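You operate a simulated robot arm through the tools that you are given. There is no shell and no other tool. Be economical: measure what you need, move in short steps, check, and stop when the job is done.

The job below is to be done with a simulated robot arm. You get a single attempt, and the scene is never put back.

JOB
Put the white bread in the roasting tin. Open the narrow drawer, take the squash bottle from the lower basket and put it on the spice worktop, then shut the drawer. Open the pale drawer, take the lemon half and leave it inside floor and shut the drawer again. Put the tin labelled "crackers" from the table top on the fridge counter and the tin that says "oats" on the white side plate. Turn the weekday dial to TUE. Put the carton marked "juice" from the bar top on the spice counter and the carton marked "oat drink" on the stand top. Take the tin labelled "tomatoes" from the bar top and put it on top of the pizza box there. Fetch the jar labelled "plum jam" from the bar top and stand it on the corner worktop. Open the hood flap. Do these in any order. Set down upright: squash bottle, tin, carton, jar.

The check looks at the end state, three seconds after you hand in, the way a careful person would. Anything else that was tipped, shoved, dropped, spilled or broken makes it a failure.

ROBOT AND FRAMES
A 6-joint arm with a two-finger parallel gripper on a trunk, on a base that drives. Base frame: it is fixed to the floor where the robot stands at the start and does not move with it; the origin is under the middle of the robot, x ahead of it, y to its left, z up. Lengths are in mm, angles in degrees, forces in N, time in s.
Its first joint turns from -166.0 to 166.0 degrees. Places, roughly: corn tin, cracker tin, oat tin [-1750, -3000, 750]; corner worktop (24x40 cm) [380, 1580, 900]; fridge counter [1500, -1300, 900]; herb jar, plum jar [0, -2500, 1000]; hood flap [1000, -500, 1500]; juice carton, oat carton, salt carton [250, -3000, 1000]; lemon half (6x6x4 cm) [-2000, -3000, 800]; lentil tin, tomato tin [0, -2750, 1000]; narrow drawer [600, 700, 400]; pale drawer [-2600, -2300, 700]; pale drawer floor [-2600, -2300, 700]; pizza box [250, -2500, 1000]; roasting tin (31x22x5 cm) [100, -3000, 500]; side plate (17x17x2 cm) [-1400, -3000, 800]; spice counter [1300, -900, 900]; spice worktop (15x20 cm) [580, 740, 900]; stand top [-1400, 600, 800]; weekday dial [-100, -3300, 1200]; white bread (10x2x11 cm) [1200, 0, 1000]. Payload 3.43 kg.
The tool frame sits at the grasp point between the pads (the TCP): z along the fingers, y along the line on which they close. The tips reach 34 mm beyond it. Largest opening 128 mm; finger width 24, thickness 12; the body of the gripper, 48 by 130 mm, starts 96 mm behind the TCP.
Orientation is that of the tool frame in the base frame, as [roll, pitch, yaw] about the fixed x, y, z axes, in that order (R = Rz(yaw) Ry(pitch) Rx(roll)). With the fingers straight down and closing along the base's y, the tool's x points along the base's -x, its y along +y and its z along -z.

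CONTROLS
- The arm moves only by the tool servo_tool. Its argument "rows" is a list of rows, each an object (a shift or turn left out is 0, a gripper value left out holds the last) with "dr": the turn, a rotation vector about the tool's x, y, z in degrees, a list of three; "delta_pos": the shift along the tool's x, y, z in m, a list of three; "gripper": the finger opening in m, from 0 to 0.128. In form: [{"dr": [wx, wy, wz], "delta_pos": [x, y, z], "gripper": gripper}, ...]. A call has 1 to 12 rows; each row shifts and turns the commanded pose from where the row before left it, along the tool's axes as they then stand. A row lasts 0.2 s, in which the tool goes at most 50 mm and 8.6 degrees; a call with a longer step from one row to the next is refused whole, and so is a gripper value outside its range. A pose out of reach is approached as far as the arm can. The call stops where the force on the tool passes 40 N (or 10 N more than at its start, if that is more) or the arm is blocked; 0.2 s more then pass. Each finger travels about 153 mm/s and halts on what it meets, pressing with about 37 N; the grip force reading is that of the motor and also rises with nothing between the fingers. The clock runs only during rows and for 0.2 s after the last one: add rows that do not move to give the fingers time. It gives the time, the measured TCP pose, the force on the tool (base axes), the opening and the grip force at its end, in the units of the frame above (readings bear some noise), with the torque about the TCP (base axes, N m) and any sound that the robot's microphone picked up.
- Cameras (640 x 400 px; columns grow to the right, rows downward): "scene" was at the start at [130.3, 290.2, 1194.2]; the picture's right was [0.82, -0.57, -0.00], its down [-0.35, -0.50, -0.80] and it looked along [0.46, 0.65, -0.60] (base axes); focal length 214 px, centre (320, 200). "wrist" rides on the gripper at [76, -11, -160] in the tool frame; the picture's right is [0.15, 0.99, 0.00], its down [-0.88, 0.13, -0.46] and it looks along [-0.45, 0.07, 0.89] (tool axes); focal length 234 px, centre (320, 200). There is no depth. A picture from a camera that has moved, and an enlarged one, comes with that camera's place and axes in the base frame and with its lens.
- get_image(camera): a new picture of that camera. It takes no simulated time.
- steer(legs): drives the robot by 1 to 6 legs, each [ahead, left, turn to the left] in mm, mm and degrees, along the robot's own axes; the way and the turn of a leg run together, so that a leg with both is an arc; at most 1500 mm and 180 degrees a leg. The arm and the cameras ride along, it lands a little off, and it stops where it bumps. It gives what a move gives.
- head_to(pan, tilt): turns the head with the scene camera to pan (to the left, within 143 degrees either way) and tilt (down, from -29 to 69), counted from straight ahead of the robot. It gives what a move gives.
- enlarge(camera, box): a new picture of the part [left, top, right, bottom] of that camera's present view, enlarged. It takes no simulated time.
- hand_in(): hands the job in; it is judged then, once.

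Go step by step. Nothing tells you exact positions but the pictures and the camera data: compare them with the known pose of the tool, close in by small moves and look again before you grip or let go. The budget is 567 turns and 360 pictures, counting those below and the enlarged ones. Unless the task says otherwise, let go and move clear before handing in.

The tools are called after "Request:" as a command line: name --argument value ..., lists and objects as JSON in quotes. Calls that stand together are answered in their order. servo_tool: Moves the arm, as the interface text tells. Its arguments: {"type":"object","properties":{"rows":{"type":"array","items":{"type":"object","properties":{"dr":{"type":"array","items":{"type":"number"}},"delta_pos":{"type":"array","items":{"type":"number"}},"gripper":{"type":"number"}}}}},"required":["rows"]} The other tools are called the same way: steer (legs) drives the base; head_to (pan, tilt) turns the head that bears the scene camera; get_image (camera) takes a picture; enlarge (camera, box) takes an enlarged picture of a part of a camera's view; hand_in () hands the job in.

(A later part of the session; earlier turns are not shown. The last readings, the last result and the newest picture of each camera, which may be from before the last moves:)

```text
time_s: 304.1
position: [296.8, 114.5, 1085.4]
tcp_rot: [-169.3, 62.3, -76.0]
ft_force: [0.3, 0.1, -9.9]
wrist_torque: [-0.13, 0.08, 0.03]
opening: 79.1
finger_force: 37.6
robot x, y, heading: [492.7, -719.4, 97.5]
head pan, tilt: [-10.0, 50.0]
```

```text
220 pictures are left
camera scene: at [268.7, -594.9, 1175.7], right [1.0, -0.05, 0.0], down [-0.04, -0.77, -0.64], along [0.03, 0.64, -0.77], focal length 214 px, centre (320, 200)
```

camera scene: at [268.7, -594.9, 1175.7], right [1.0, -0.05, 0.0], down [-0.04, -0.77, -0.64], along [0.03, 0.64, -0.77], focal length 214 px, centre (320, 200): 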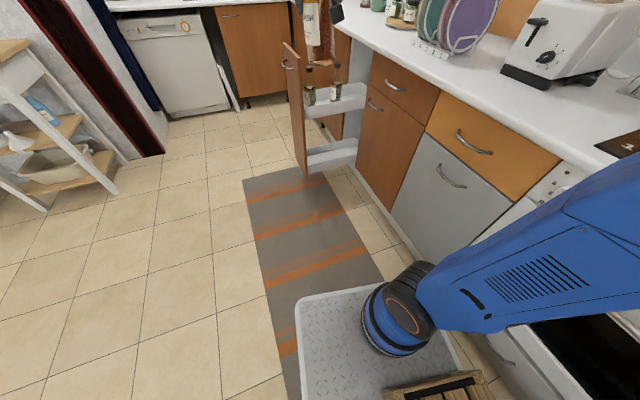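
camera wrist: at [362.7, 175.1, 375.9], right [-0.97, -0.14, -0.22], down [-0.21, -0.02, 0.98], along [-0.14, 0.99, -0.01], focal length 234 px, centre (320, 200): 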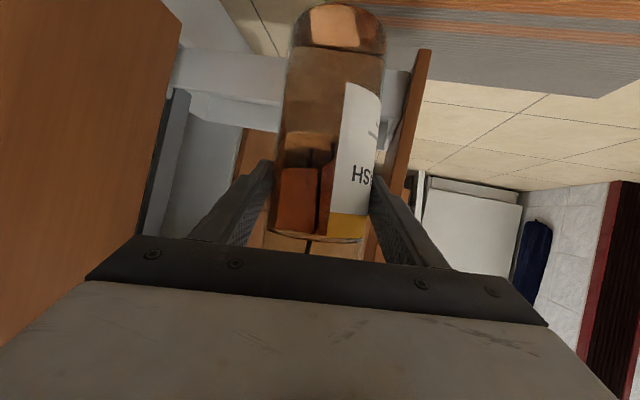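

Request:
steer --legs '[[0, 455, 0], [0, 0, -80], [0, 700, 0], [0, 640, 0]]'

Request:
head_to --pan 0 --tilt 30

Request:
get_image --camera "scene"

```text
time_s: 316.8
position: [424.2, 835.1, 1086.4]
tcp_rot: [-169.3, 62.3, -155.3]
ft_force: [-0.7, 0.9, -9.5]
wrist_torque: [0.02, 0.11, 0.02]
opening: 78.7
finger_force: 37.2
robot x, y, heading: [-362.9, 486.0, 18.2]
head pan, tilt: [-10.0, 50.0]
```

```text
time_s: 317.6
position: [423.4, 835.9, 1086.7]
tcp_rot: [-169.3, 62.2, -155.3]
ft_force: [-0.3, 0.5, -8.8]
wrist_torque: [-0.03, 0.13, -0.01]
opening: 78.6
finger_force: 37.0
robot x, y, heading: [-366.0, 487.5, 18.0]
head pan, tilt: [0.0, 30.0]
```

```text
219 pictures are left
camera scene: at [-268.1, 748.0, 1205.2], right [0.31, -0.95, 0.0], down [-0.48, -0.15, -0.87], along [0.82, 0.27, -0.5], focal length 214 px, centre (320, 200)
```

scene: 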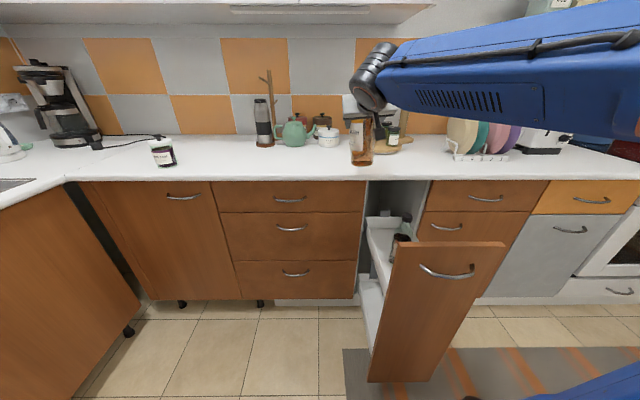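

Request:
steer --legs '[[0, -140, 0], [60, 0, 0]]'

Request:
servo_tool --rows '[{"delta_pos": [-0.014, 0, 0.0267]}, {"delta_pos": [-0.014, 0, 0.0267]}, {}]'

Request:
get_image --camera "scene"

Request:
enlarge --camera "scene" --box '[310, 60, 470, 200]'

```text
time_s: 319.6
position: [525.3, 719.7, 1085.5]
tcp_rot: [-169.3, 62.3, -155.3]
ft_force: [0.5, -0.9, -9.1]
wrist_torque: [-0.06, 0.17, -0.02]
opening: 78.8
finger_force: 37.0
robot x, y, heading: [-261.7, 372.1, 18.3]
head pan, tilt: [0.0, 30.0]
```

```text
time_s: 320.4
position: [584.0, 737.0, 1085.4]
tcp_rot: [-169.4, 62.2, -155.3]
ft_force: [0.1, -1.3, -8.2]
wrist_torque: [0.0, 0.13, -0.01]
opening: 78.7
finger_force: 36.9
robot x, y, heading: [-260.7, 373.0, 17.9]
head pan, tilt: [0.0, 30.0]
```

```text
218 pictures are left
camera scene: at [-166.8, 632.5, 1205.3], right [0.31, -0.95, 0.0], down [-0.48, -0.15, -0.87], along [0.82, 0.27, -0.5], focal length 214 px, centre (320, 200)
```

scene: 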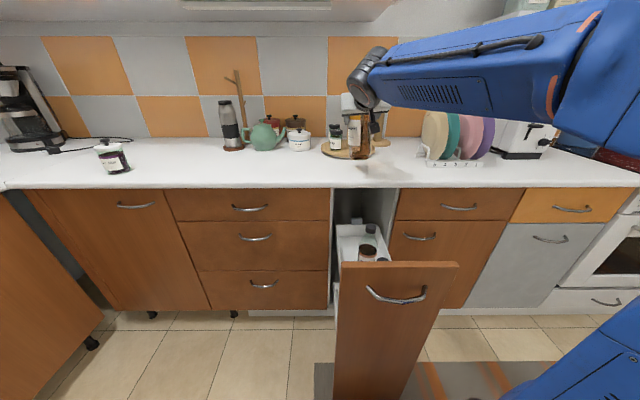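

```text
2.86 times, centred on (390, 130) of scene
camera zoom: at [-166.8, 632.5, 1205.3], right [0.31, -0.95, 0.0], down [-0.48, -0.15, -0.87], along [0.82, 0.27, -0.5], focal length 613 px, centre (120, 400)
```

zoom: 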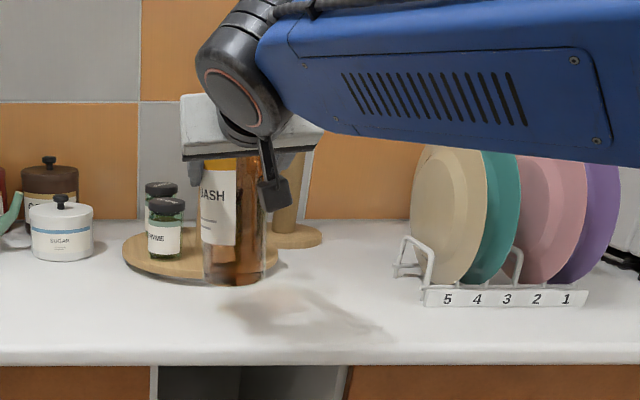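

Request:
servo_tool --rows '[{"delta_pos": [0.0244, 0, 0.0125]}, {"delta_pos": [0.0222, 0, 0.0114]}, {}]'

Request:
enlarge --camera "scene" --box '[310, 60, 470, 200]'

```text
time_s: 321.1
position: [584.3, 732.2, 1038.3]
tcp_rot: [-169.4, 62.6, -155.4]
ft_force: [3.4, -1.2, 30.1]
wrist_torque: [0.99, -0.3, -0.16]
opening: 77.7
finger_force: 37.3
robot x, y, heading: [-262.1, 370.0, 17.9]
head pan, tilt: [0.0, 30.0]
```

```text
2.86 times, centred on (390, 130) of scene
camera zoom: at [-167.9, 631.9, 1205.5], right [0.31, -0.95, 0.0], down [-0.47, -0.15, -0.87], along [0.82, 0.27, -0.5], focal length 613 px, centre (120, 400)
```

zoom: 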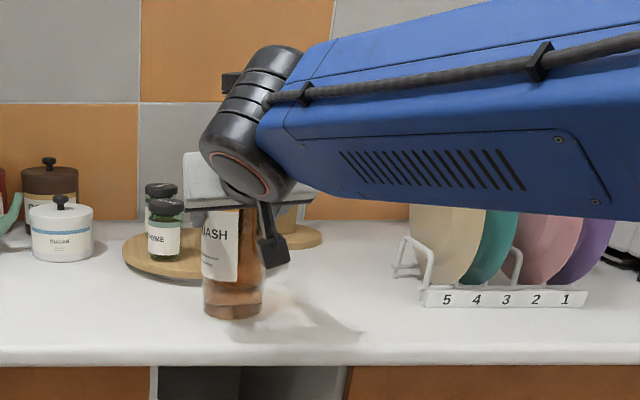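

Request:
servo_tool --rows '[{"delta_pos": [-0.005, 0, -0.0025]}, {"dr": [-1.5, 0, 3.5]}, {}]'

Request:
enlarge --camera "scene" --box '[320, 90, 430, 190]'

```text
time_s: 321.9
position: [584.5, 730.7, 1038.3]
tcp_rot: [-177.4, 62.5, -162.8]
ft_force: [0.0, 0.6, -9.3]
wrist_torque: [-0.05, 0.14, -0.03]
opening: 77.9
finger_force: 37.0
robot x, y, heading: [-263.5, 373.0, 17.9]
head pan, tilt: [0.0, 30.0]
```

```text
4.00 times, centred on (375, 140) of scene
camera zoom: at [-166.8, 632.6, 1205.3], right [0.31, -0.95, 0.0], down [-0.48, -0.15, -0.87], along [0.82, 0.27, -0.5], focal length 858 px, centre (100, 440)
```

zoom: 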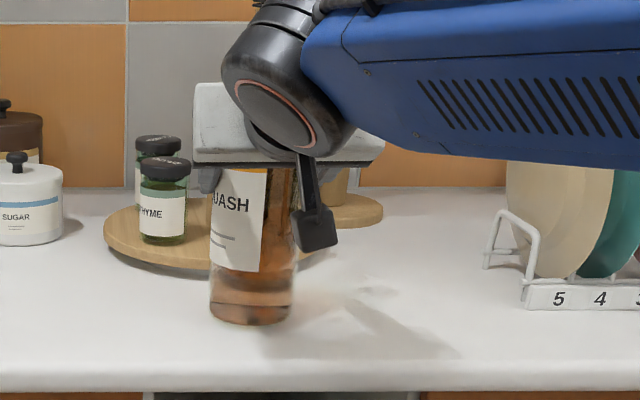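

Request:
servo_tool --rows '[{"delta_pos": [0.0035, 0, 0.0018]}, {"delta_pos": [0.0027, 0, 0.0014]}, {}]'

```text
time_s: 322.8
position: [583.9, 732.3, 1036.4]
tcp_rot: [-177.6, 62.9, -163.0]
ft_force: [1.2, 2.8, 15.6]
wrist_torque: [0.64, 0.52, -0.05]
opening: 77.7
finger_force: 37.0
robot x, y, heading: [-260.6, 369.9, 18.1]
head pan, tilt: [0.0, 30.0]
```

Request:
servo_tool --rows '[{"gripper": 0.081}, {"gripper": 0.086}, {"gripper": 0.11}, {}]'

Request:
enlarge --camera "scene" --box '[320, 90, 430, 190]'

```text
time_s: 323.8
position: [584.2, 730.8, 1033.9]
tcp_rot: [-177.4, 62.6, -162.8]
ft_force: [0.5, -0.6, -0.8]
wrist_torque: [0.01, 0.02, -0.02]
opening: 110.2
finger_force: 0.0
robot x, y, heading: [-259.5, 369.7, 17.9]
head pan, tilt: [0.0, 30.0]
```

```text
4.00 times, centred on (375, 140) of scene
camera zoom: at [-167.1, 632.4, 1205.3], right [0.31, -0.95, 0.0], down [-0.48, -0.15, -0.87], along [0.82, 0.27, -0.5], focal length 858 px, centre (100, 440)
```

zoom: 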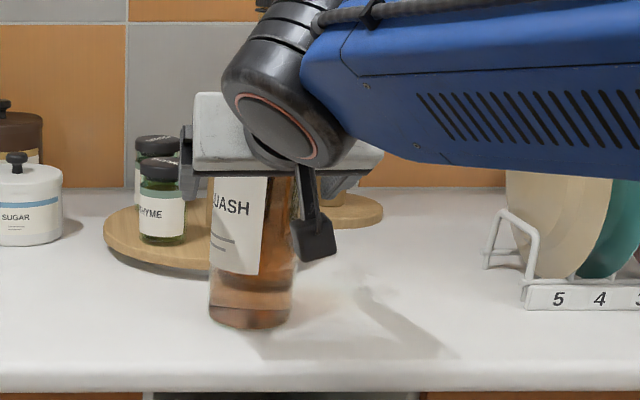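

Request:
servo_tool --rows '[{"delta_pos": [0.0205, 0, -0.0398]}, {"delta_pos": [0.0205, 0, -0.0398]}, {"delta_pos": [0.0205, 0, -0.0398]}, {"delta_pos": [0.0205, 0, -0.0398]}, {}]'

Request:
get_image --camera "scene"

```text
time_s: 324.9
position: [411.8, 685.8, 1034.4]
tcp_rot: [-177.3, 62.6, -162.7]
ft_force: [0.6, 0.1, -0.5]
wrist_torque: [0.01, 0.0, -0.03]
opening: 110.1
finger_force: 0.1
robot x, y, heading: [-263.9, 372.5, 17.8]
head pan, tilt: [0.0, 30.0]
```

```text
213 pictures are left
camera scene: at [-167.0, 632.5, 1205.3], right [0.31, -0.95, 0.0], down [-0.48, -0.15, -0.87], along [0.82, 0.27, -0.5], focal length 214 px, centre (320, 200)
```

scene: 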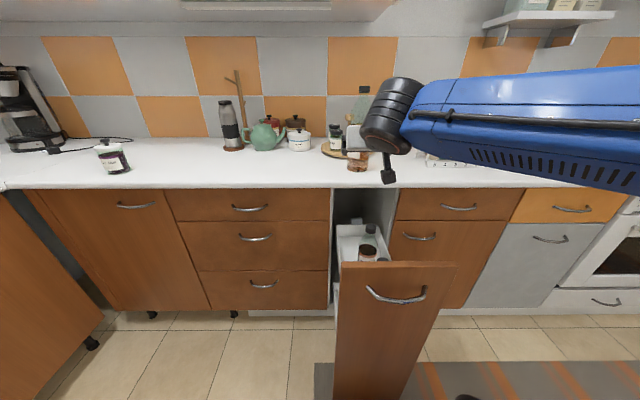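

Squash bottle placed. Now to shut the drawer by pushing the door above its handle with closed fingertips.

Request:
steer --legs '[[-440, -100, 0]]'

Request:
servo_tool --rows '[{"dr": [0, -7, 0], "gripper": 0.0, "delta_pos": [0, 0.03, 0.03]}, {"dr": [0, -7, 0], "delta_pos": [0, 0.03, 0.03]}, {"dr": [0, -7, 0], "delta_pos": [0, 0.03, 0.03]}, {"dr": [0, -6.3, 0], "delta_pos": [0, 0.03, 0.03]}, {"delta_pos": [0.045, 0, 0]}, {"delta_pos": [0.045, 0, 0]}, {"delta_pos": [0.045, 0, 0]}, {"delta_pos": [0.045, 0, 0]}, {"delta_pos": [0.02, 0, 0]}, {}]'

Request:
get_image --camera "scene"

```text
time_s: 327.7
position: [19.9, 458.7, 1035.1]
tcp_rot: [-177.4, 62.6, -162.3]
ft_force: [-1.1, 0.7, -1.1]
wrist_torque: [-0.02, 0.03, -0.01]
opening: 110.1
finger_force: 0.0
robot x, y, heading: [-648.6, 137.3, 18.4]
head pan, tilt: [0.0, 30.0]
```

```text
time_s: 329.6
position: [100.7, 599.8, 823.2]
tcp_rot: [-40.9, 88.7, -25.6]
ft_force: [0.9, 1.5, 10.0]
wrist_torque: [0.04, -0.38, -0.14]
opening: 0.1
finger_force: 32.8
robot x, y, heading: [-649.2, 140.7, 18.5]
head pan, tilt: [0.0, 30.0]
stopped in row 9: the force on the tool passed its limit (the readings are from after the stop); the commanded pose is now the measured one
```

```text
212 pictures are left
camera scene: at [-557.3, 399.1, 1205.4], right [0.32, -0.95, 0.0], down [-0.47, -0.16, -0.87], along [0.82, 0.28, -0.5], focal length 214 px, centre (320, 200)
```

scene: 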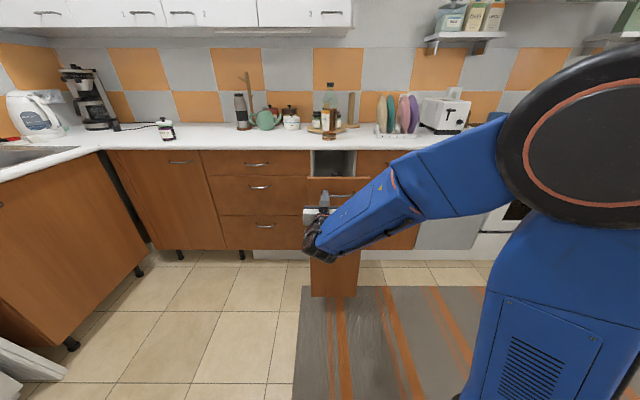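

Request:
servo_tool --rows '[{"delta_pos": [-0.014, 0, 0]}, {"delta_pos": [0, -0.045, 0]}, {}]'

Request:
enlarge --camera "scene" --box '[270, 140, 400, 300]'

```text
time_s: 330.4
position: [110.7, 553.3, 836.4]
tcp_rot: [-48.8, 88.7, -33.3]
ft_force: [0.4, 0.0, 0.0]
wrist_torque: [0.01, 0.01, 0.02]
opening: 0.6
finger_force: 33.3
robot x, y, heading: [-645.2, 135.8, 18.5]
head pan, tilt: [0.0, 30.0]
```

```text
2.50 times, centred on (335, 220) of scene
camera zoom: at [-557.1, 399.3, 1205.3], right [0.32, -0.95, 0.0], down [-0.47, -0.16, -0.87], along [0.82, 0.28, -0.5], focal length 536 px, centre (282, 150)
```

zoom: 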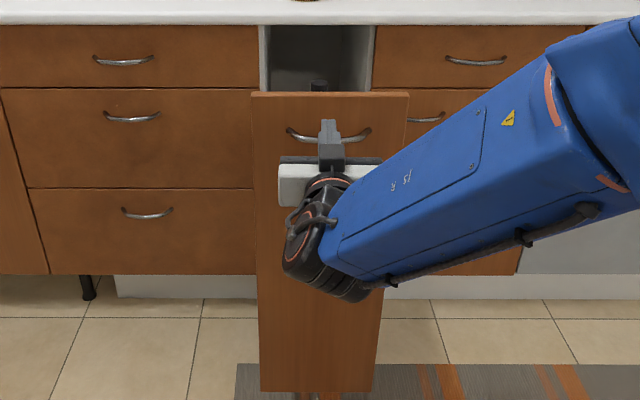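

Request:
steer --legs '[[150, 0, 0]]'

Request:
steer --legs '[[150, 0, 0]]'

Request:
get_image --camera "scene"

```text
time_s: 331.8
position: [256.6, 601.5, 836.3]
tcp_rot: [-48.0, 88.8, -32.6]
ft_force: [1.1, -1.0, 0.1]
wrist_torque: [-0.03, 0.02, 0.0]
opening: 0.2
finger_force: 32.9
robot x, y, heading: [-506.6, 184.0, 18.4]
head pan, tilt: [0.0, 30.0]
```

```text
time_s: 333.1
position: [400.7, 648.1, 836.5]
tcp_rot: [-48.1, 88.8, -32.7]
ft_force: [-0.4, 0.0, -0.8]
wrist_torque: [0.02, 0.03, 0.01]
opening: 0.0
finger_force: 32.9
robot x, y, heading: [-361.0, 230.8, 18.6]
head pan, tilt: [0.0, 30.0]
```

```text
210 pictures are left
camera scene: at [-268.5, 495.2, 1205.3], right [0.32, -0.95, 0.0], down [-0.47, -0.16, -0.87], along [0.82, 0.27, -0.5], focal length 214 px, centre (320, 200)
```

scene: 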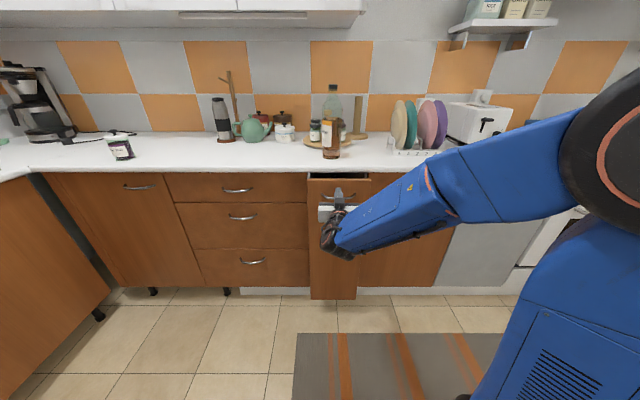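

Request:
steer --legs '[[90, 0, 0]]'

Request:
steer --legs '[[40, 0, 0]]'

Request:
get_image --camera "scene"

```text
time_s: 334.2
position: [487.0, 677.3, 835.6]
tcp_rot: [-48.0, 88.7, -32.7]
ft_force: [0.1, 0.2, 0.1]
wrist_torque: [0.04, -0.03, 0.0]
opening: 0.0
finger_force: 33.2
robot x, y, heading: [-276.9, 267.1, 18.4]
head pan, tilt: [0.0, 30.0]
```

```text
time_s: 335.1
position: [498.9, 679.8, 836.4]
tcp_rot: [-46.5, 88.7, -31.2]
ft_force: [-18.0, -6.4, 5.0]
wrist_torque: [0.04, 0.03, 0.18]
opening: 0.0
finger_force: 32.8
robot x, y, heading: [-259.2, 264.4, 18.4]
head pan, tilt: [0.0, 30.0]
stopped in leg 1: the force on the tool passed its limit (the readings are from after the stop); the commanded pose is now the measured one
```

```text
209 pictures are left
camera scene: at [-167.9, 528.6, 1205.4], right [0.32, -0.95, 0.0], down [-0.47, -0.16, -0.87], along [0.82, 0.27, -0.5], focal length 214 px, centre (320, 200)
```

scene: 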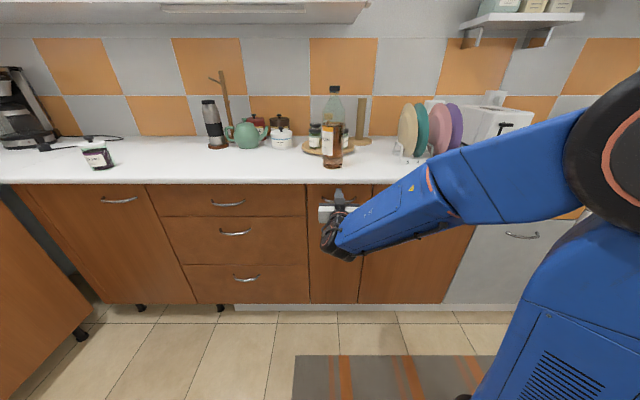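

Drawer is shut flush. Next, the hood flap: back off, raise arm and drive toward the stove.

Request:
steer --legs '[[-300, 0, 0], [0, -1100, 0]]'

Request:
servo_tool --rows '[{"delta_pos": [-0.045, 0, 0]}, {"delta_pos": [-0.045, 0, 0]}, {"delta_pos": [-0.045, 0, 0]}, {"delta_pos": [-0.045, 0, 0]}, {"delta_pos": [-0.045, 0, 0]}, {"delta_pos": [-0.045, 0, 0]}, {}]'

Request:
head_to --pan -5 --tilt -5

Request:
get_image --camera "scene"

```text
time_s: 342.3
position: [565.2, -439.1, 835.6]
tcp_rot: [-50.4, 88.8, -34.3]
ft_force: [0.1, 0.5, -0.8]
wrist_torque: [0.0, -0.02, -0.01]
opening: 0.0
finger_force: 33.0
robot x, y, heading: [-189.6, -865.3, 19.2]
head pan, tilt: [0.0, 30.0]
```

```text
time_s: 343.9
position: [559.9, -438.5, 1106.9]
tcp_rot: [-50.7, 88.8, -34.5]
ft_force: [-0.4, -0.2, 0.8]
wrist_torque: [-0.01, -0.01, -0.04]
opening: 0.0
finger_force: 33.1
robot x, y, heading: [-187.7, -863.3, 19.3]
head pan, tilt: [0.0, 30.0]
```

```text
time_s: 344.9
position: [558.8, -436.9, 1106.0]
tcp_rot: [-50.4, 88.8, -34.2]
ft_force: [0.4, 0.0, 0.1]
wrist_torque: [-0.01, 0.02, 0.06]
opening: 0.1
finger_force: 33.1
robot x, y, heading: [-188.8, -868.4, 19.2]
head pan, tilt: [-5.0, -5.0]
```

```text
208 pictures are left
camera scene: at [-100.4, -611.0, 1261.3], right [0.25, -0.97, 0.0], down [0.08, 0.02, -1.0], along [0.97, 0.25, 0.09], focal length 214 px, centre (320, 200)
```

scene: 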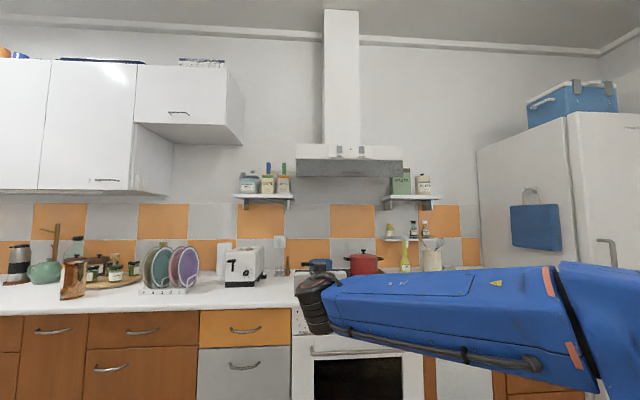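

Request:
enlarge --camera "scene" --box '[280, 120, 420, 200]'

```text
4.57 times, centred on (350, 160) of scene
camera zoom: at [-100.4, -611.0, 1261.3], right [0.25, -0.97, 0.0], down [0.08, 0.02, -1.0], along [0.97, 0.25, 0.09], focal length 980 px, centre (183, 383)
```

zoom: 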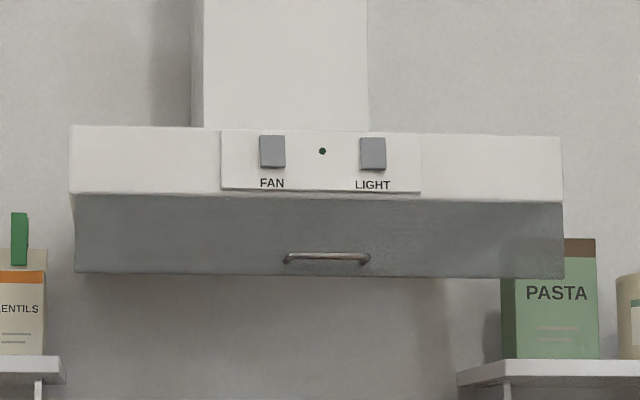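

The flap is the grey visor with a small handle at about (1000, −500, 1498), hinged at its top. I'll raise the tool to handle height, rolled so the fingers close vertically.

Request:
servo_tool --rows '[{"delta_pos": [-0.04, -0.024, 0]}, {"delta_pos": [-0.04, -0.024, 0]}, {"delta_pos": [-0.04, -0.024, 0]}, {"delta_pos": [-0.04, -0.024, 0]}, {"delta_pos": [-0.04, -0.024, 0]}, {"delta_pos": [-0.04, -0.024, 0]}, {"delta_pos": [-0.04, -0.024, 0]}, {"delta_pos": [-0.04, -0.018, 0]}, {"delta_pos": [-0.04, 0, 0]}, {"delta_pos": [-0.03, 0, 0], "gripper": 0.05}, {}]'

Request:
servo_tool --rows '[{"dr": [0, 0, -8.5]}, {"dr": [0, 0, -8.5]}, {"dr": [0, 0, -8.5]}, {"dr": [0, 0, -8.5]}, {"dr": [0, 0, -8.5]}, {"dr": [0, 0, -8.5]}, {"dr": [0, 0, -8.5]}, {"dr": [0, 0, -8.5]}, {"dr": [0, 0, -8.5]}, {"dr": [0, 0, -8.5]}, {"dr": [0, 0, -5]}, {}]'

Request:
get_image --camera "scene"

Request:
get_image --camera "wrist"

```text
time_s: 347.3
position: [606.4, -611.2, 1499.7]
tcp_rot: [-50.9, 88.8, -34.4]
ft_force: [-0.5, 0.4, -0.8]
wrist_torque: [-0.02, -0.01, 0.02]
opening: 49.8
finger_force: 0.0
robot x, y, heading: [-186.0, -868.3, 19.6]
head pan, tilt: [-5.0, -5.0]
```

```text
time_s: 349.9
position: [604.1, -611.3, 1499.5]
tcp_rot: [-89.2, -0.9, -73.8]
ft_force: [-0.4, -0.1, 0.4]
wrist_torque: [0.01, -0.01, -0.01]
opening: 50.2
finger_force: 0.1
robot x, y, heading: [-191.9, -864.8, 19.0]
head pan, tilt: [-5.0, -5.0]
```

```text
206 pictures are left
camera scene: at [-100.5, -611.0, 1261.4], right [0.25, -0.97, 0.0], down [0.08, 0.02, -1.0], along [0.97, 0.25, 0.09], focal length 214 px, centre (320, 200)
```

scene: 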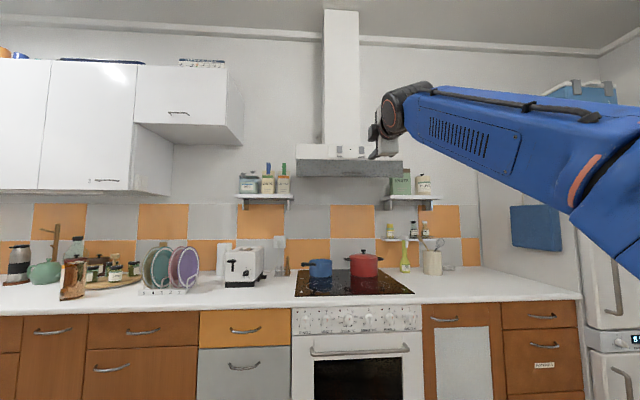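

```text
205 pictures are left
camera wrist: at [471.8, -727.5, 1509.7], right [0.06, -0.15, -0.99], down [-0.68, 0.72, -0.15], along [0.73, 0.68, -0.06], focal length 234 px, centre (320, 200)
```

wrist: 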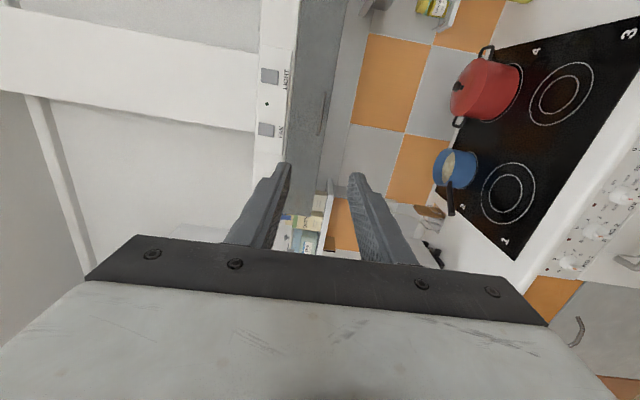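

Request:
steer --legs '[[330, -31, 0]]'

Request:
get_image --camera "wrist"

Request:
enlarge --camera "scene" --box '[260, 60, 440, 200]'

```text
time_s: 352.1
position: [925.7, -527.8, 1498.2]
tcp_rot: [-89.2, -0.8, -73.6]
ft_force: [-0.6, 0.3, 0.6]
wrist_torque: [0.0, 0.01, -0.03]
opening: 50.0
finger_force: 0.0
robot x, y, heading: [133.5, -783.2, 19.5]
head pan, tilt: [-5.0, -5.0]
```

```text
204 pictures are left
camera wrist: at [794.3, -645.6, 1509.6], right [0.06, -0.15, -0.99], down [-0.68, 0.71, -0.15], along [0.73, 0.68, -0.06], focal length 234 px, centre (320, 200)
```

wrist: 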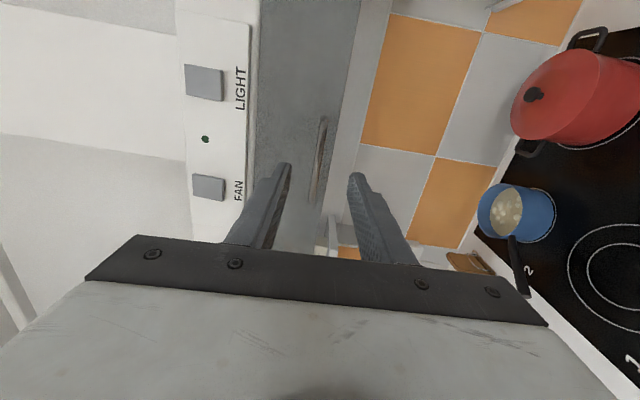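

```text
2.86 times, centred on (350, 130) of scene
camera zoom: at [221.8, -530.7, 1261.4], right [0.25, -0.97, 0.0], down [0.08, 0.02, -1.0], along [0.96, 0.25, 0.09], focal length 613 px, centre (234, 400)
```

zoom: 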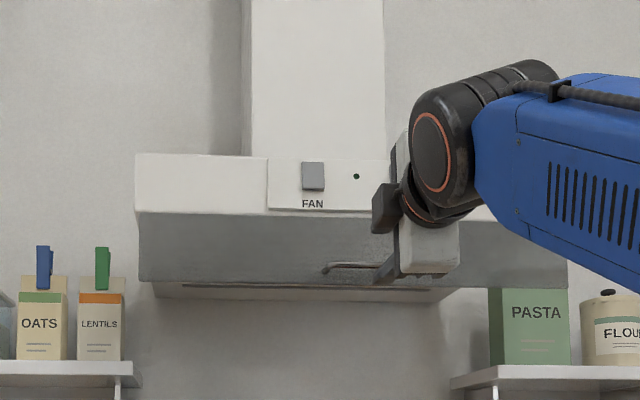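

Request:
servo_tool --rows '[{"delta_pos": [0, -0.003, 0.045]}, {"delta_pos": [0, 0, 0.04]}, {}]'

Request:
get_image --camera "wrist"

```text
time_s: 352.8
position: [1001.0, -508.0, 1506.3]
tcp_rot: [-89.0, -0.9, -73.6]
ft_force: [-14.8, -4.3, -5.1]
wrist_torque: [-0.05, -0.2, 0.2]
opening: 47.5
finger_force: 0.1
robot x, y, heading: [131.8, -785.5, 19.3]
head pan, tilt: [-5.0, -5.0]
stopped in row 3: the force on the tool passed its limit (the readings are from after the stop); the commanded pose is now the measured one
```

```text
202 pictures are left
camera wrist: at [869.6, -625.4, 1516.7], right [0.06, -0.15, -0.99], down [-0.68, 0.71, -0.15], along [0.73, 0.68, -0.06], focal length 234 px, centre (320, 200)
```

wrist: 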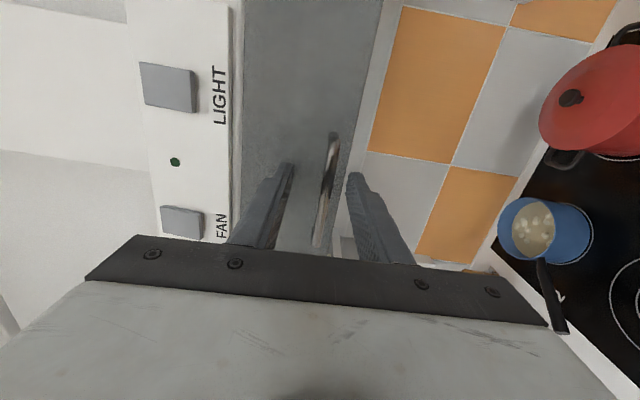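

Request:
servo_tool --rows '[{"delta_pos": [0, 0.004, -0.006]}, {"gripper": 0.02}, {"gripper": 0.0}, {}]'

Request:
get_image --camera "wrist"

```text
time_s: 353.8
position: [998.4, -509.7, 1501.8]
tcp_rot: [-89.0, -0.9, -73.6]
ft_force: [11.6, 4.4, 23.8]
wrist_torque: [1.0, 0.15, 0.29]
opening: 8.5
finger_force: 42.7
robot x, y, heading: [131.4, -784.7, 19.2]
head pan, tilt: [-5.0, -5.0]
```

```text
201 pictures are left
camera wrist: at [865.9, -626.9, 1512.2], right [0.06, -0.15, -0.99], down [-0.68, 0.71, -0.15], along [0.73, 0.68, -0.06], focal length 234 px, centre (320, 200)
```

wrist: 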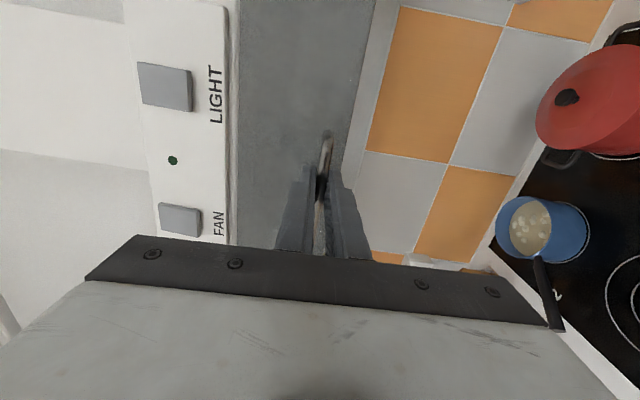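

Request:
servo_tool --rows '[{"delta_pos": [0, -0.0045, -0.008]}, {"delta_pos": [0, -0.0045, -0.008]}, {"delta_pos": [0, -0.006, -0.007]}, {"delta_pos": [0, -0.006, -0.007]}, {}]'

Request:
get_image --camera "scene"

```text
time_s: 355.0
position: [970.3, -518.8, 1520.8]
tcp_rot: [-89.1, -0.8, -73.4]
ft_force: [8.1, -11.5, 1.6]
wrist_torque: [1.0, 0.41, -0.84]
opening: 8.7
finger_force: 42.6
robot x, y, heading: [132.2, -787.0, 19.4]
head pan, tilt: [-5.0, -5.0]
```

```text
200 pictures are left
camera scene: at [221.8, -531.8, 1261.6], right [0.25, -0.97, 0.0], down [0.08, 0.02, -1.0], along [0.96, 0.25, 0.09], focal length 214 px, centre (320, 200)
```

scene: 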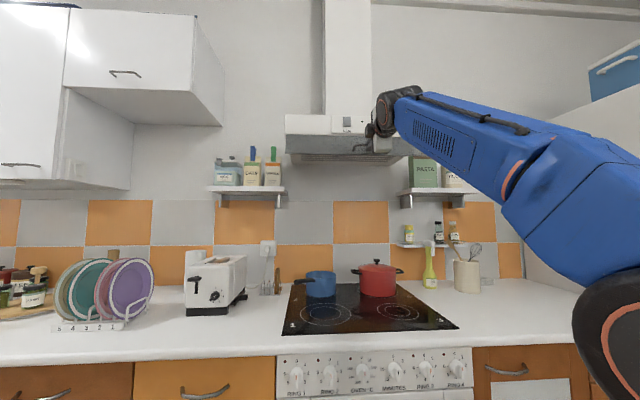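

Request:
servo_tool --rows '[{"delta_pos": [0, -0.008, -0.0045]}, {"delta_pos": [0, -0.008, -0.0045]}, {"delta_pos": [0, -0.009, -0.003]}, {"delta_pos": [0, -0.009, -0.003]}, {}]'

Request:
enlarge --camera "scene" --box '[270, 80, 430, 190]'

```text
time_s: 356.2
position: [951.6, -523.3, 1556.6]
tcp_rot: [-89.0, -0.8, -73.7]
ft_force: [-20.7, -17.9, -5.9]
wrist_torque: [0.97, 0.34, -0.21]
opening: 8.7
finger_force: 43.0
robot x, y, heading: [136.2, -789.7, 19.7]
head pan, tilt: [-5.0, -5.0]
```

```text
3.64 times, centred on (350, 135) of scene
camera zoom: at [220.4, -531.9, 1261.7], right [0.25, -0.97, 0.0], down [0.09, 0.02, -1.0], along [0.96, 0.25, 0.09], focal length 780 px, centre (211, 436)
```

zoom: 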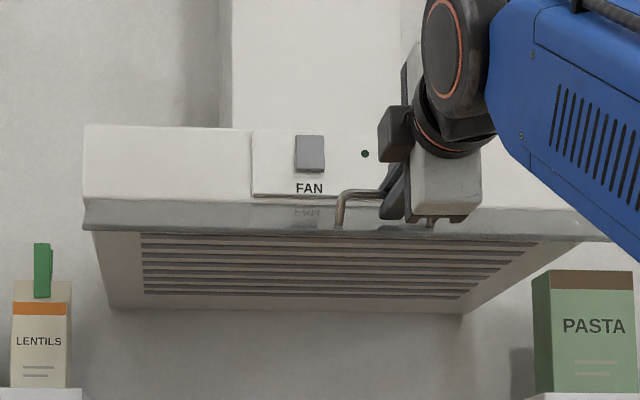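

Request:
servo_tool --rows '[{"delta_pos": [0, -0.008, -0.004]}, {"delta_pos": [0, -0.009, -0.002]}, {"delta_pos": [0, -0.009, 0]}, {}]'

Request:
enlarge --camera "scene" --box '[270, 80, 430, 190]'

```text
time_s: 357.2
position: [949.4, -523.4, 1581.0]
tcp_rot: [-89.4, -0.9, -73.6]
ft_force: [-9.4, -18.0, -32.6]
wrist_torque: [0.81, 0.51, -0.16]
opening: 8.6
finger_force: 42.6
robot x, y, heading: [131.6, -784.5, 19.5]
head pan, tilt: [-5.0, -5.0]
```

```text
3.64 times, centred on (350, 135) of scene
camera zoom: at [221.9, -531.8, 1261.6], right [0.25, -0.97, 0.0], down [0.08, 0.02, -1.0], along [0.96, 0.25, 0.09], focal length 780 px, centre (211, 436)
```

zoom: 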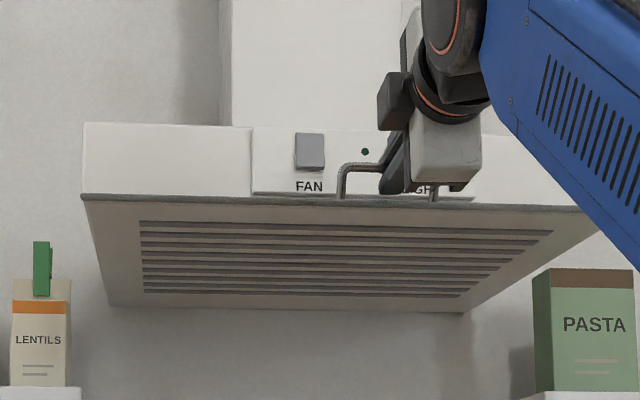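

Request:
servo_tool --rows '[{"gripper": 0.018}, {}, {"delta_pos": [0, 0, -0.02]}, {"delta_pos": [0, 0, -0.03]}, {"delta_pos": [0, 0, -0.04]}, {"delta_pos": [0, 0, -0.04]}, {}]'

Request:
get_image --camera "scene"

Request:
enlarge --camera "scene" --box '[270, 80, 430, 190]'

```text
time_s: 358.8
position: [824.2, -561.7, 1580.1]
tcp_rot: [-89.2, -0.9, -73.6]
ft_force: [-0.9, -0.5, 0.6]
wrist_torque: [0.0, 0.01, 0.0]
opening: 18.0
finger_force: 0.0
robot x, y, heading: [135.0, -786.3, 19.4]
head pan, tilt: [-5.0, -5.0]
```

```text
197 pictures are left
camera scene: at [221.5, -530.9, 1261.4], right [0.25, -0.97, 0.0], down [0.08, 0.02, -1.0], along [0.96, 0.25, 0.09], focal length 214 px, centre (320, 200)
```

scene: 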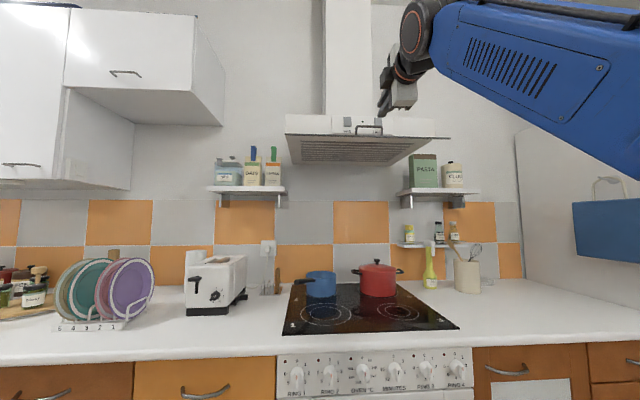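

```text
3.64 times, centred on (350, 135) of scene
camera zoom: at [221.5, -530.9, 1261.4], right [0.25, -0.97, 0.0], down [0.08, 0.02, -1.0], along [0.96, 0.25, 0.09], focal length 780 px, centre (211, 436)
```

zoom: 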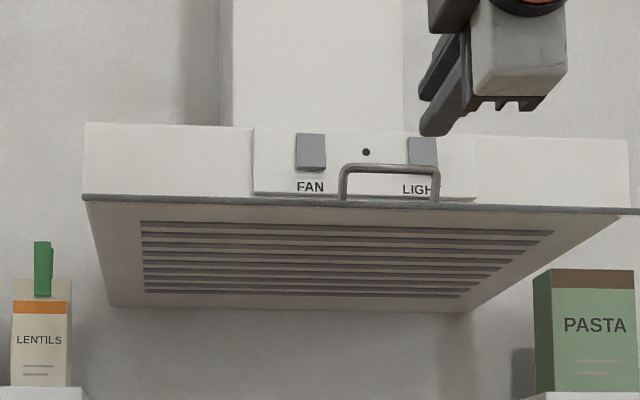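

Hood flap is open and stays. Now a look at the counter right of the stove (spice counter / fridge counter).

Request:
head_to --pan -35 --tilt 20

Request:
get_image --camera "scene"

```text
time_s: 359.8
position: [824.6, -559.5, 1579.5]
tcp_rot: [-89.0, -0.9, -73.7]
ft_force: [0.1, -0.5, 0.2]
wrist_torque: [0.01, 0.0, 0.03]
opening: 18.0
finger_force: 0.0
robot x, y, heading: [134.5, -786.0, 19.5]
head pan, tilt: [-35.0, 20.0]
```

```text
195 pictures are left
camera scene: at [226.4, -577.6, 1221.4], right [-0.27, -0.96, 0.0], down [-0.33, 0.09, -0.94], along [0.91, -0.25, -0.34], focal length 214 px, centre (320, 200)
```

scene: 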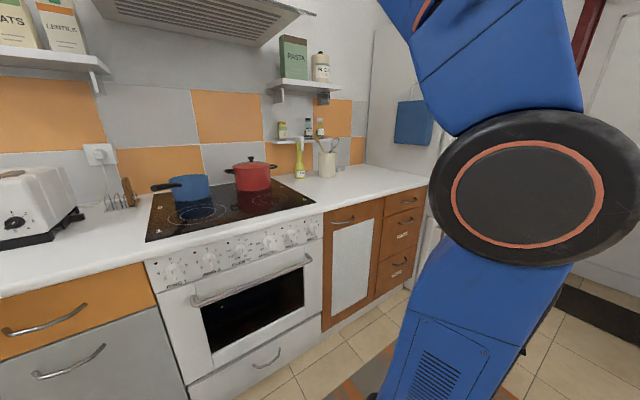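

Request:
steer --legs '[[-350, 0, -2]]'

Request:
servo_tool --rows '[{"delta_pos": [0, 0.045, 0]}, {"delta_pos": [0, 0.045, 0]}, {"delta_pos": [0, 0.045, 0]}, {"delta_pos": [0, 0.045, 0]}, {"delta_pos": [0, 0.045, 0]}, {"delta_pos": [0, 0.045, 0]}, {"delta_pos": [0, 0.045, 0]}, {"delta_pos": [0, 0.045, 0]}, {"delta_pos": [0, 0.045, -0.01]}, {"delta_pos": [0, 0.045, -0.01], "gripper": 0.1}, {"delta_pos": [0, 0.02, 0]}, {}]'

Request:
servo_tool --rows '[{"dr": [0, 0, 8.5]}, {"dr": [0, 0, 8.5]}, {"dr": [0, 0, 8.5]}, {"dr": [0, 0, 8.5]}, {"dr": [0, 0, 8.5]}, {"dr": [0, 0, 8.5]}, {"dr": [0, 0, 8.5]}, {"dr": [0, 0, 8.5]}, {"dr": [0, 0, 8.5]}, {"dr": [0, 0, 8.5]}, {"dr": [0, 0, 5]}, {}]'

Request:
steer --legs '[[0, -500, 0], [0, 0, 180], [0, 900, 0]]'

```text
time_s: 362.0
position: [499.7, -694.7, 1578.9]
tcp_rot: [-89.1, -1.0, -75.6]
ft_force: [-0.3, -0.2, 0.3]
wrist_torque: [0.03, -0.01, 0.03]
opening: 17.9
finger_force: 0.0
robot x, y, heading: [-197.5, -894.9, 17.6]
head pan, tilt: [-35.0, 20.0]
```

```text
time_s: 364.6
position: [487.4, -705.0, 1110.1]
tcp_rot: [-89.1, -0.9, -75.4]
ft_force: [1.0, 0.7, 0.3]
wrist_torque: [0.02, 0.02, -0.01]
opening: 100.1
finger_force: 0.0
robot x, y, heading: [-195.7, -899.4, 17.8]
head pan, tilt: [-35.0, 20.0]
```

```text
time_s: 367.2
position: [487.8, -705.0, 1109.8]
tcp_rot: [-43.5, 88.8, -29.0]
ft_force: [-0.2, 1.0, -0.1]
wrist_torque: [0.02, 0.02, -0.03]
opening: 100.1
finger_force: 0.0
robot x, y, heading: [-196.7, -895.0, 17.6]
head pan, tilt: [-35.0, 20.0]
```

```text
time_s: 380.7
position: [-539.9, -2215.9, 1107.8]
tcp_rot: [-67.8, 87.3, 125.7]
ft_force: [-0.2, 1.3, 0.6]
wrist_torque: [0.0, -0.05, 0.13]
opening: 99.9
finger_force: 0.0
robot x, y, heading: [140.1, -2015.4, -163.6]
head pan, tilt: [-35.0, 20.0]
stopped in leg 3: the robot was blocked; the commanded pose is now the measured one
```

Request:
steer --legs '[[0, -250, 0], [-670, 0, 1], [0, 700, 0]]'

Request:
head_to --pan 25 --tilt 25

Request:
get_image --camera "scene"

```text
time_s: 389.2
position: [235.9, -2457.6, 1108.3]
tcp_rot: [-65.2, 87.6, 129.8]
ft_force: [0.2, -0.3, 0.3]
wrist_torque: [0.02, 0.05, 0.0]
opening: 100.0
finger_force: 0.1
robot x, y, heading: [915.0, -2242.1, -161.9]
head pan, tilt: [-35.0, 20.0]
```

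```text
time_s: 390.5
position: [234.4, -2459.0, 1107.1]
tcp_rot: [-65.2, 87.6, 129.7]
ft_force: [0.3, -0.3, -0.4]
wrist_torque: [0.03, -0.04, 0.0]
opening: 100.0
finger_force: 0.1
robot x, y, heading: [911.8, -2240.4, -161.9]
head pan, tilt: [25.0, 25.0]
```

```text
194 pictures are left
camera scene: at [839.3, -2539.2, 1213.3], right [-0.68, 0.73, 0.0], down [0.31, 0.29, -0.91], along [-0.66, -0.62, -0.42], focal length 214 px, centre (320, 200)
```

scene: 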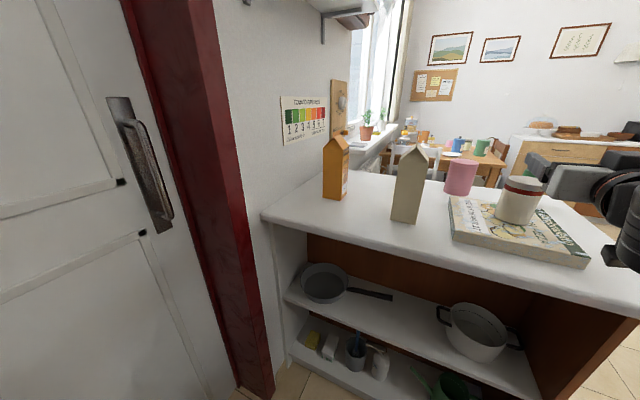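

Request:
enlarge --camera "scene" --box '[300, 120, 460, 240]'

```text
3.33 times, centred on (380, 180) of scene
camera zoom: at [839.3, -2539.2, 1213.3], right [-0.68, 0.73, 0.0], down [0.31, 0.29, -0.91], along [-0.66, -0.62, -0.42], focal length 715 px, centre (120, 267)
```

zoom: 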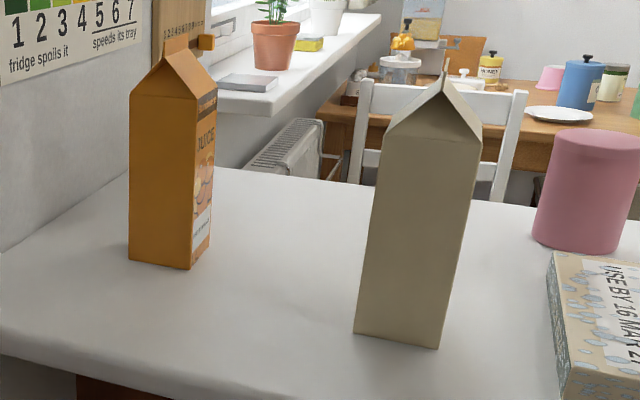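

Request:
servo_tool --rows '[{"delta_pos": [0, 0, -0.045]}, {"delta_pos": [0, 0, -0.045]}, {"delta_pos": [0, 0, -0.045]}, {"delta_pos": [0, 0, -0.02]}, {"dr": [0, 8.5, 0]}, {"dr": [0, 8.5, 0]}, {}]'

Request:
steer --legs '[[0, 260, 0]]'

```text
time_s: 392.1
position: [385.7, -2419.8, 1105.8]
tcp_rot: [-172.2, 73.8, 22.4]
ft_force: [0.4, 0.8, 0.3]
wrist_torque: [-0.03, -0.03, -0.01]
opening: 99.9
finger_force: 0.1
robot x, y, heading: [913.6, -2240.1, -161.8]
head pan, tilt: [25.0, 25.0]
```

```text
time_s: 394.0
position: [466.7, -2667.7, 1106.2]
tcp_rot: [-172.4, 73.9, 22.7]
ft_force: [-1.0, -0.3, 0.4]
wrist_torque: [0.01, 0.02, 0.01]
opening: 100.0
finger_force: 0.0
robot x, y, heading: [993.0, -2486.0, -161.9]
head pan, tilt: [25.0, 25.0]
```

Request:
servo_tool --rows '[{"delta_pos": [0.02, 0.04, 0.005], "dr": [-3.5, 0, 0]}, {"delta_pos": [0.02, 0.04, 0.005]}, {"delta_pos": [0.02, 0.04, 0.005]}, {"delta_pos": [0.02, 0.04, 0.005]}, {"delta_pos": [0.02, 0.04, 0.005]}, {"delta_pos": [0.02, 0.04, 0.006]}, {}]'

Request:
get_image --camera "wrist"

Request:
get_image --camera "scene"

```text
time_s: 395.6
position: [544.6, -2892.8, 974.5]
tcp_rot: [-175.7, 73.9, 22.6]
ft_force: [0.1, -0.6, -0.1]
wrist_torque: [-0.01, -0.02, -0.04]
opening: 99.9
finger_force: 0.0
robot x, y, heading: [996.8, -2488.8, -161.4]
head pan, tilt: [25.0, 25.0]
```

```text
192 pictures are left
camera wrist: at [706.4, -2824.9, 948.3], right [0.35, -0.92, -0.16], down [0.23, -0.08, 0.97], along [-0.91, -0.38, 0.18], focal length 234 px, centre (320, 200)
```

wrist: 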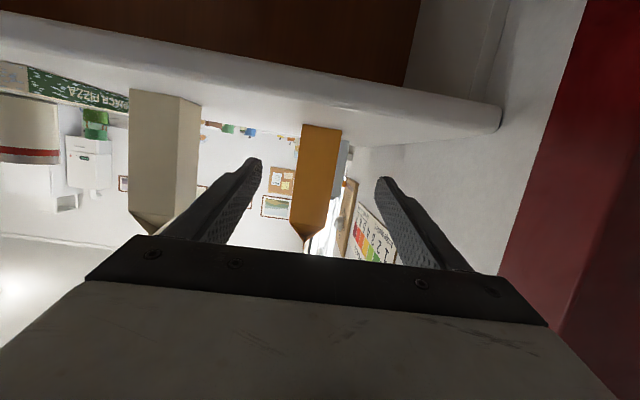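

```text
191 pictures are left
camera scene: at [921.8, -2786.1, 1213.3], right [-0.69, 0.73, 0.0], down [0.31, 0.29, -0.91], along [-0.66, -0.62, -0.42], focal length 214 px, centre (320, 200)
```

scene: 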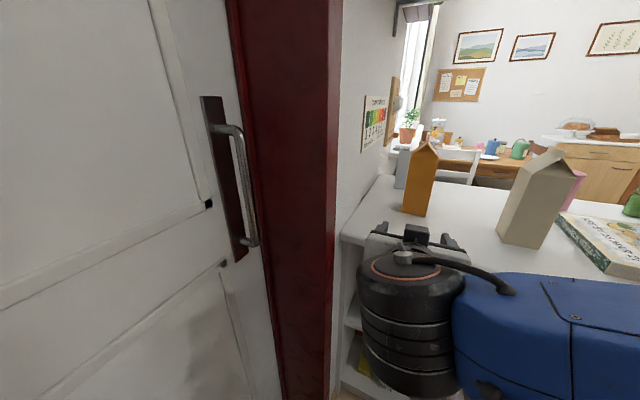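

Request:
servo_tool --rows '[{"delta_pos": [-0.0136, 0, 0.047]}, {"delta_pos": [-0.0136, 0, 0.047]}, {"delta_pos": [-0.0136, 0, 0.047]}, {"delta_pos": [-0.0136, 0, 0.047]}, {}]'

Request:
get_image --camera "wrist"

```text
time_s: 396.8
position: [359.3, -2950.5, 977.1]
tcp_rot: [-175.7, 73.9, 22.8]
ft_force: [-1.0, 0.6, -0.1]
wrist_torque: [-0.01, -0.02, -0.01]
opening: 100.1
finger_force: 0.0
robot x, y, heading: [995.8, -2487.2, -161.8]
head pan, tilt: [25.0, 25.0]
```

```text
190 pictures are left
camera wrist: at [520.9, -2882.5, 949.3], right [0.35, -0.92, -0.16], down [0.23, -0.08, 0.97], along [-0.91, -0.38, 0.18], focal length 234 px, centre (320, 200)
```

wrist: 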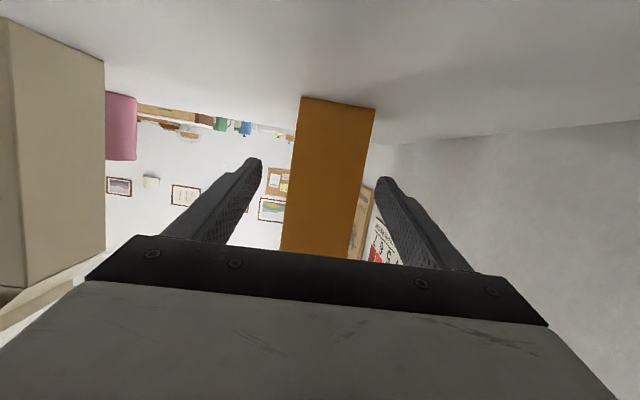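

Request:
servo_tool --rows '[{"delta_pos": [-0.009, 0.005, 0.03]}, {"delta_pos": [-0.008, 0, 0.028]}, {"gripper": 0.08}, {"gripper": 0.05}, {}, {}]'

Request:
get_image --camera "wrist"

```text
time_s: 398.2
position: [302.5, -2975.7, 975.9]
tcp_rot: [-175.8, 73.9, 22.6]
ft_force: [-3.4, -2.1, 1.7]
wrist_torque: [-0.66, 0.52, -0.1]
opening: 70.0
finger_force: 36.7
robot x, y, heading: [995.1, -2486.7, -161.5]
head pan, tilt: [25.0, 25.0]
```

```text
189 pictures are left
camera wrist: at [464.6, -2909.1, 948.9], right [0.35, -0.92, -0.16], down [0.23, -0.08, 0.97], along [-0.91, -0.38, 0.19], focal length 234 px, centre (320, 200)
```

wrist: 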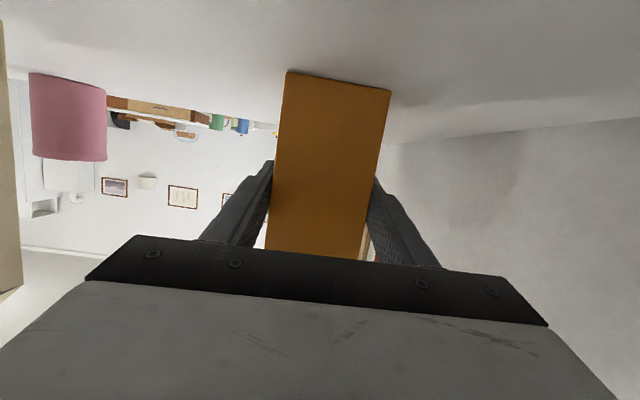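

Request:
servo_tool --rows '[{"delta_pos": [-0.02, 0, -0.0058]}, {"delta_pos": [-0.03, 0, -0.0086]}, {"delta_pos": [-0.03, 0, -0.0086]}, {"delta_pos": [0.013, 0, -0.045]}, {"delta_pos": [0.013, 0, -0.045]}, {"delta_pos": [0.013, 0, -0.045]}, {"delta_pos": [0.013, 0, -0.045]}, {"delta_pos": [0.013, 0, -0.045]}, {}]'

Request:
get_image --camera "scene"

```text
time_s: 400.2
position: [526.7, -2903.6, 1060.8]
tcp_rot: [-175.6, 73.9, 22.8]
ft_force: [0.0, 0.6, -11.0]
wrist_torque: [0.09, -0.16, 0.01]
opening: 69.9
finger_force: 36.8
robot x, y, heading: [997.1, -2487.7, -161.4]
head pan, tilt: [25.0, 25.0]
```

```text
188 pictures are left
camera scene: at [921.5, -2786.3, 1213.2], right [-0.69, 0.73, 0.0], down [0.31, 0.29, -0.91], along [-0.66, -0.62, -0.42], focal length 214 px, centre (320, 200)
```

scene: 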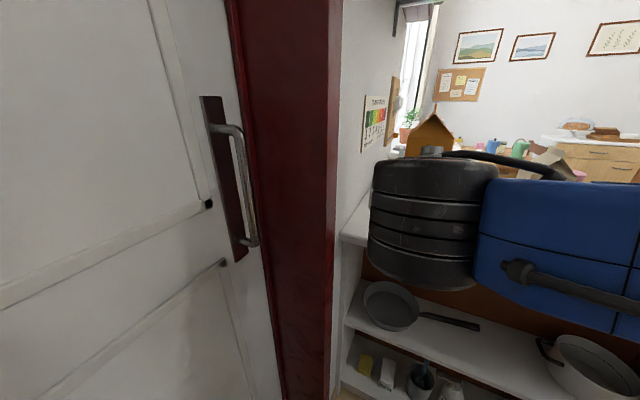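

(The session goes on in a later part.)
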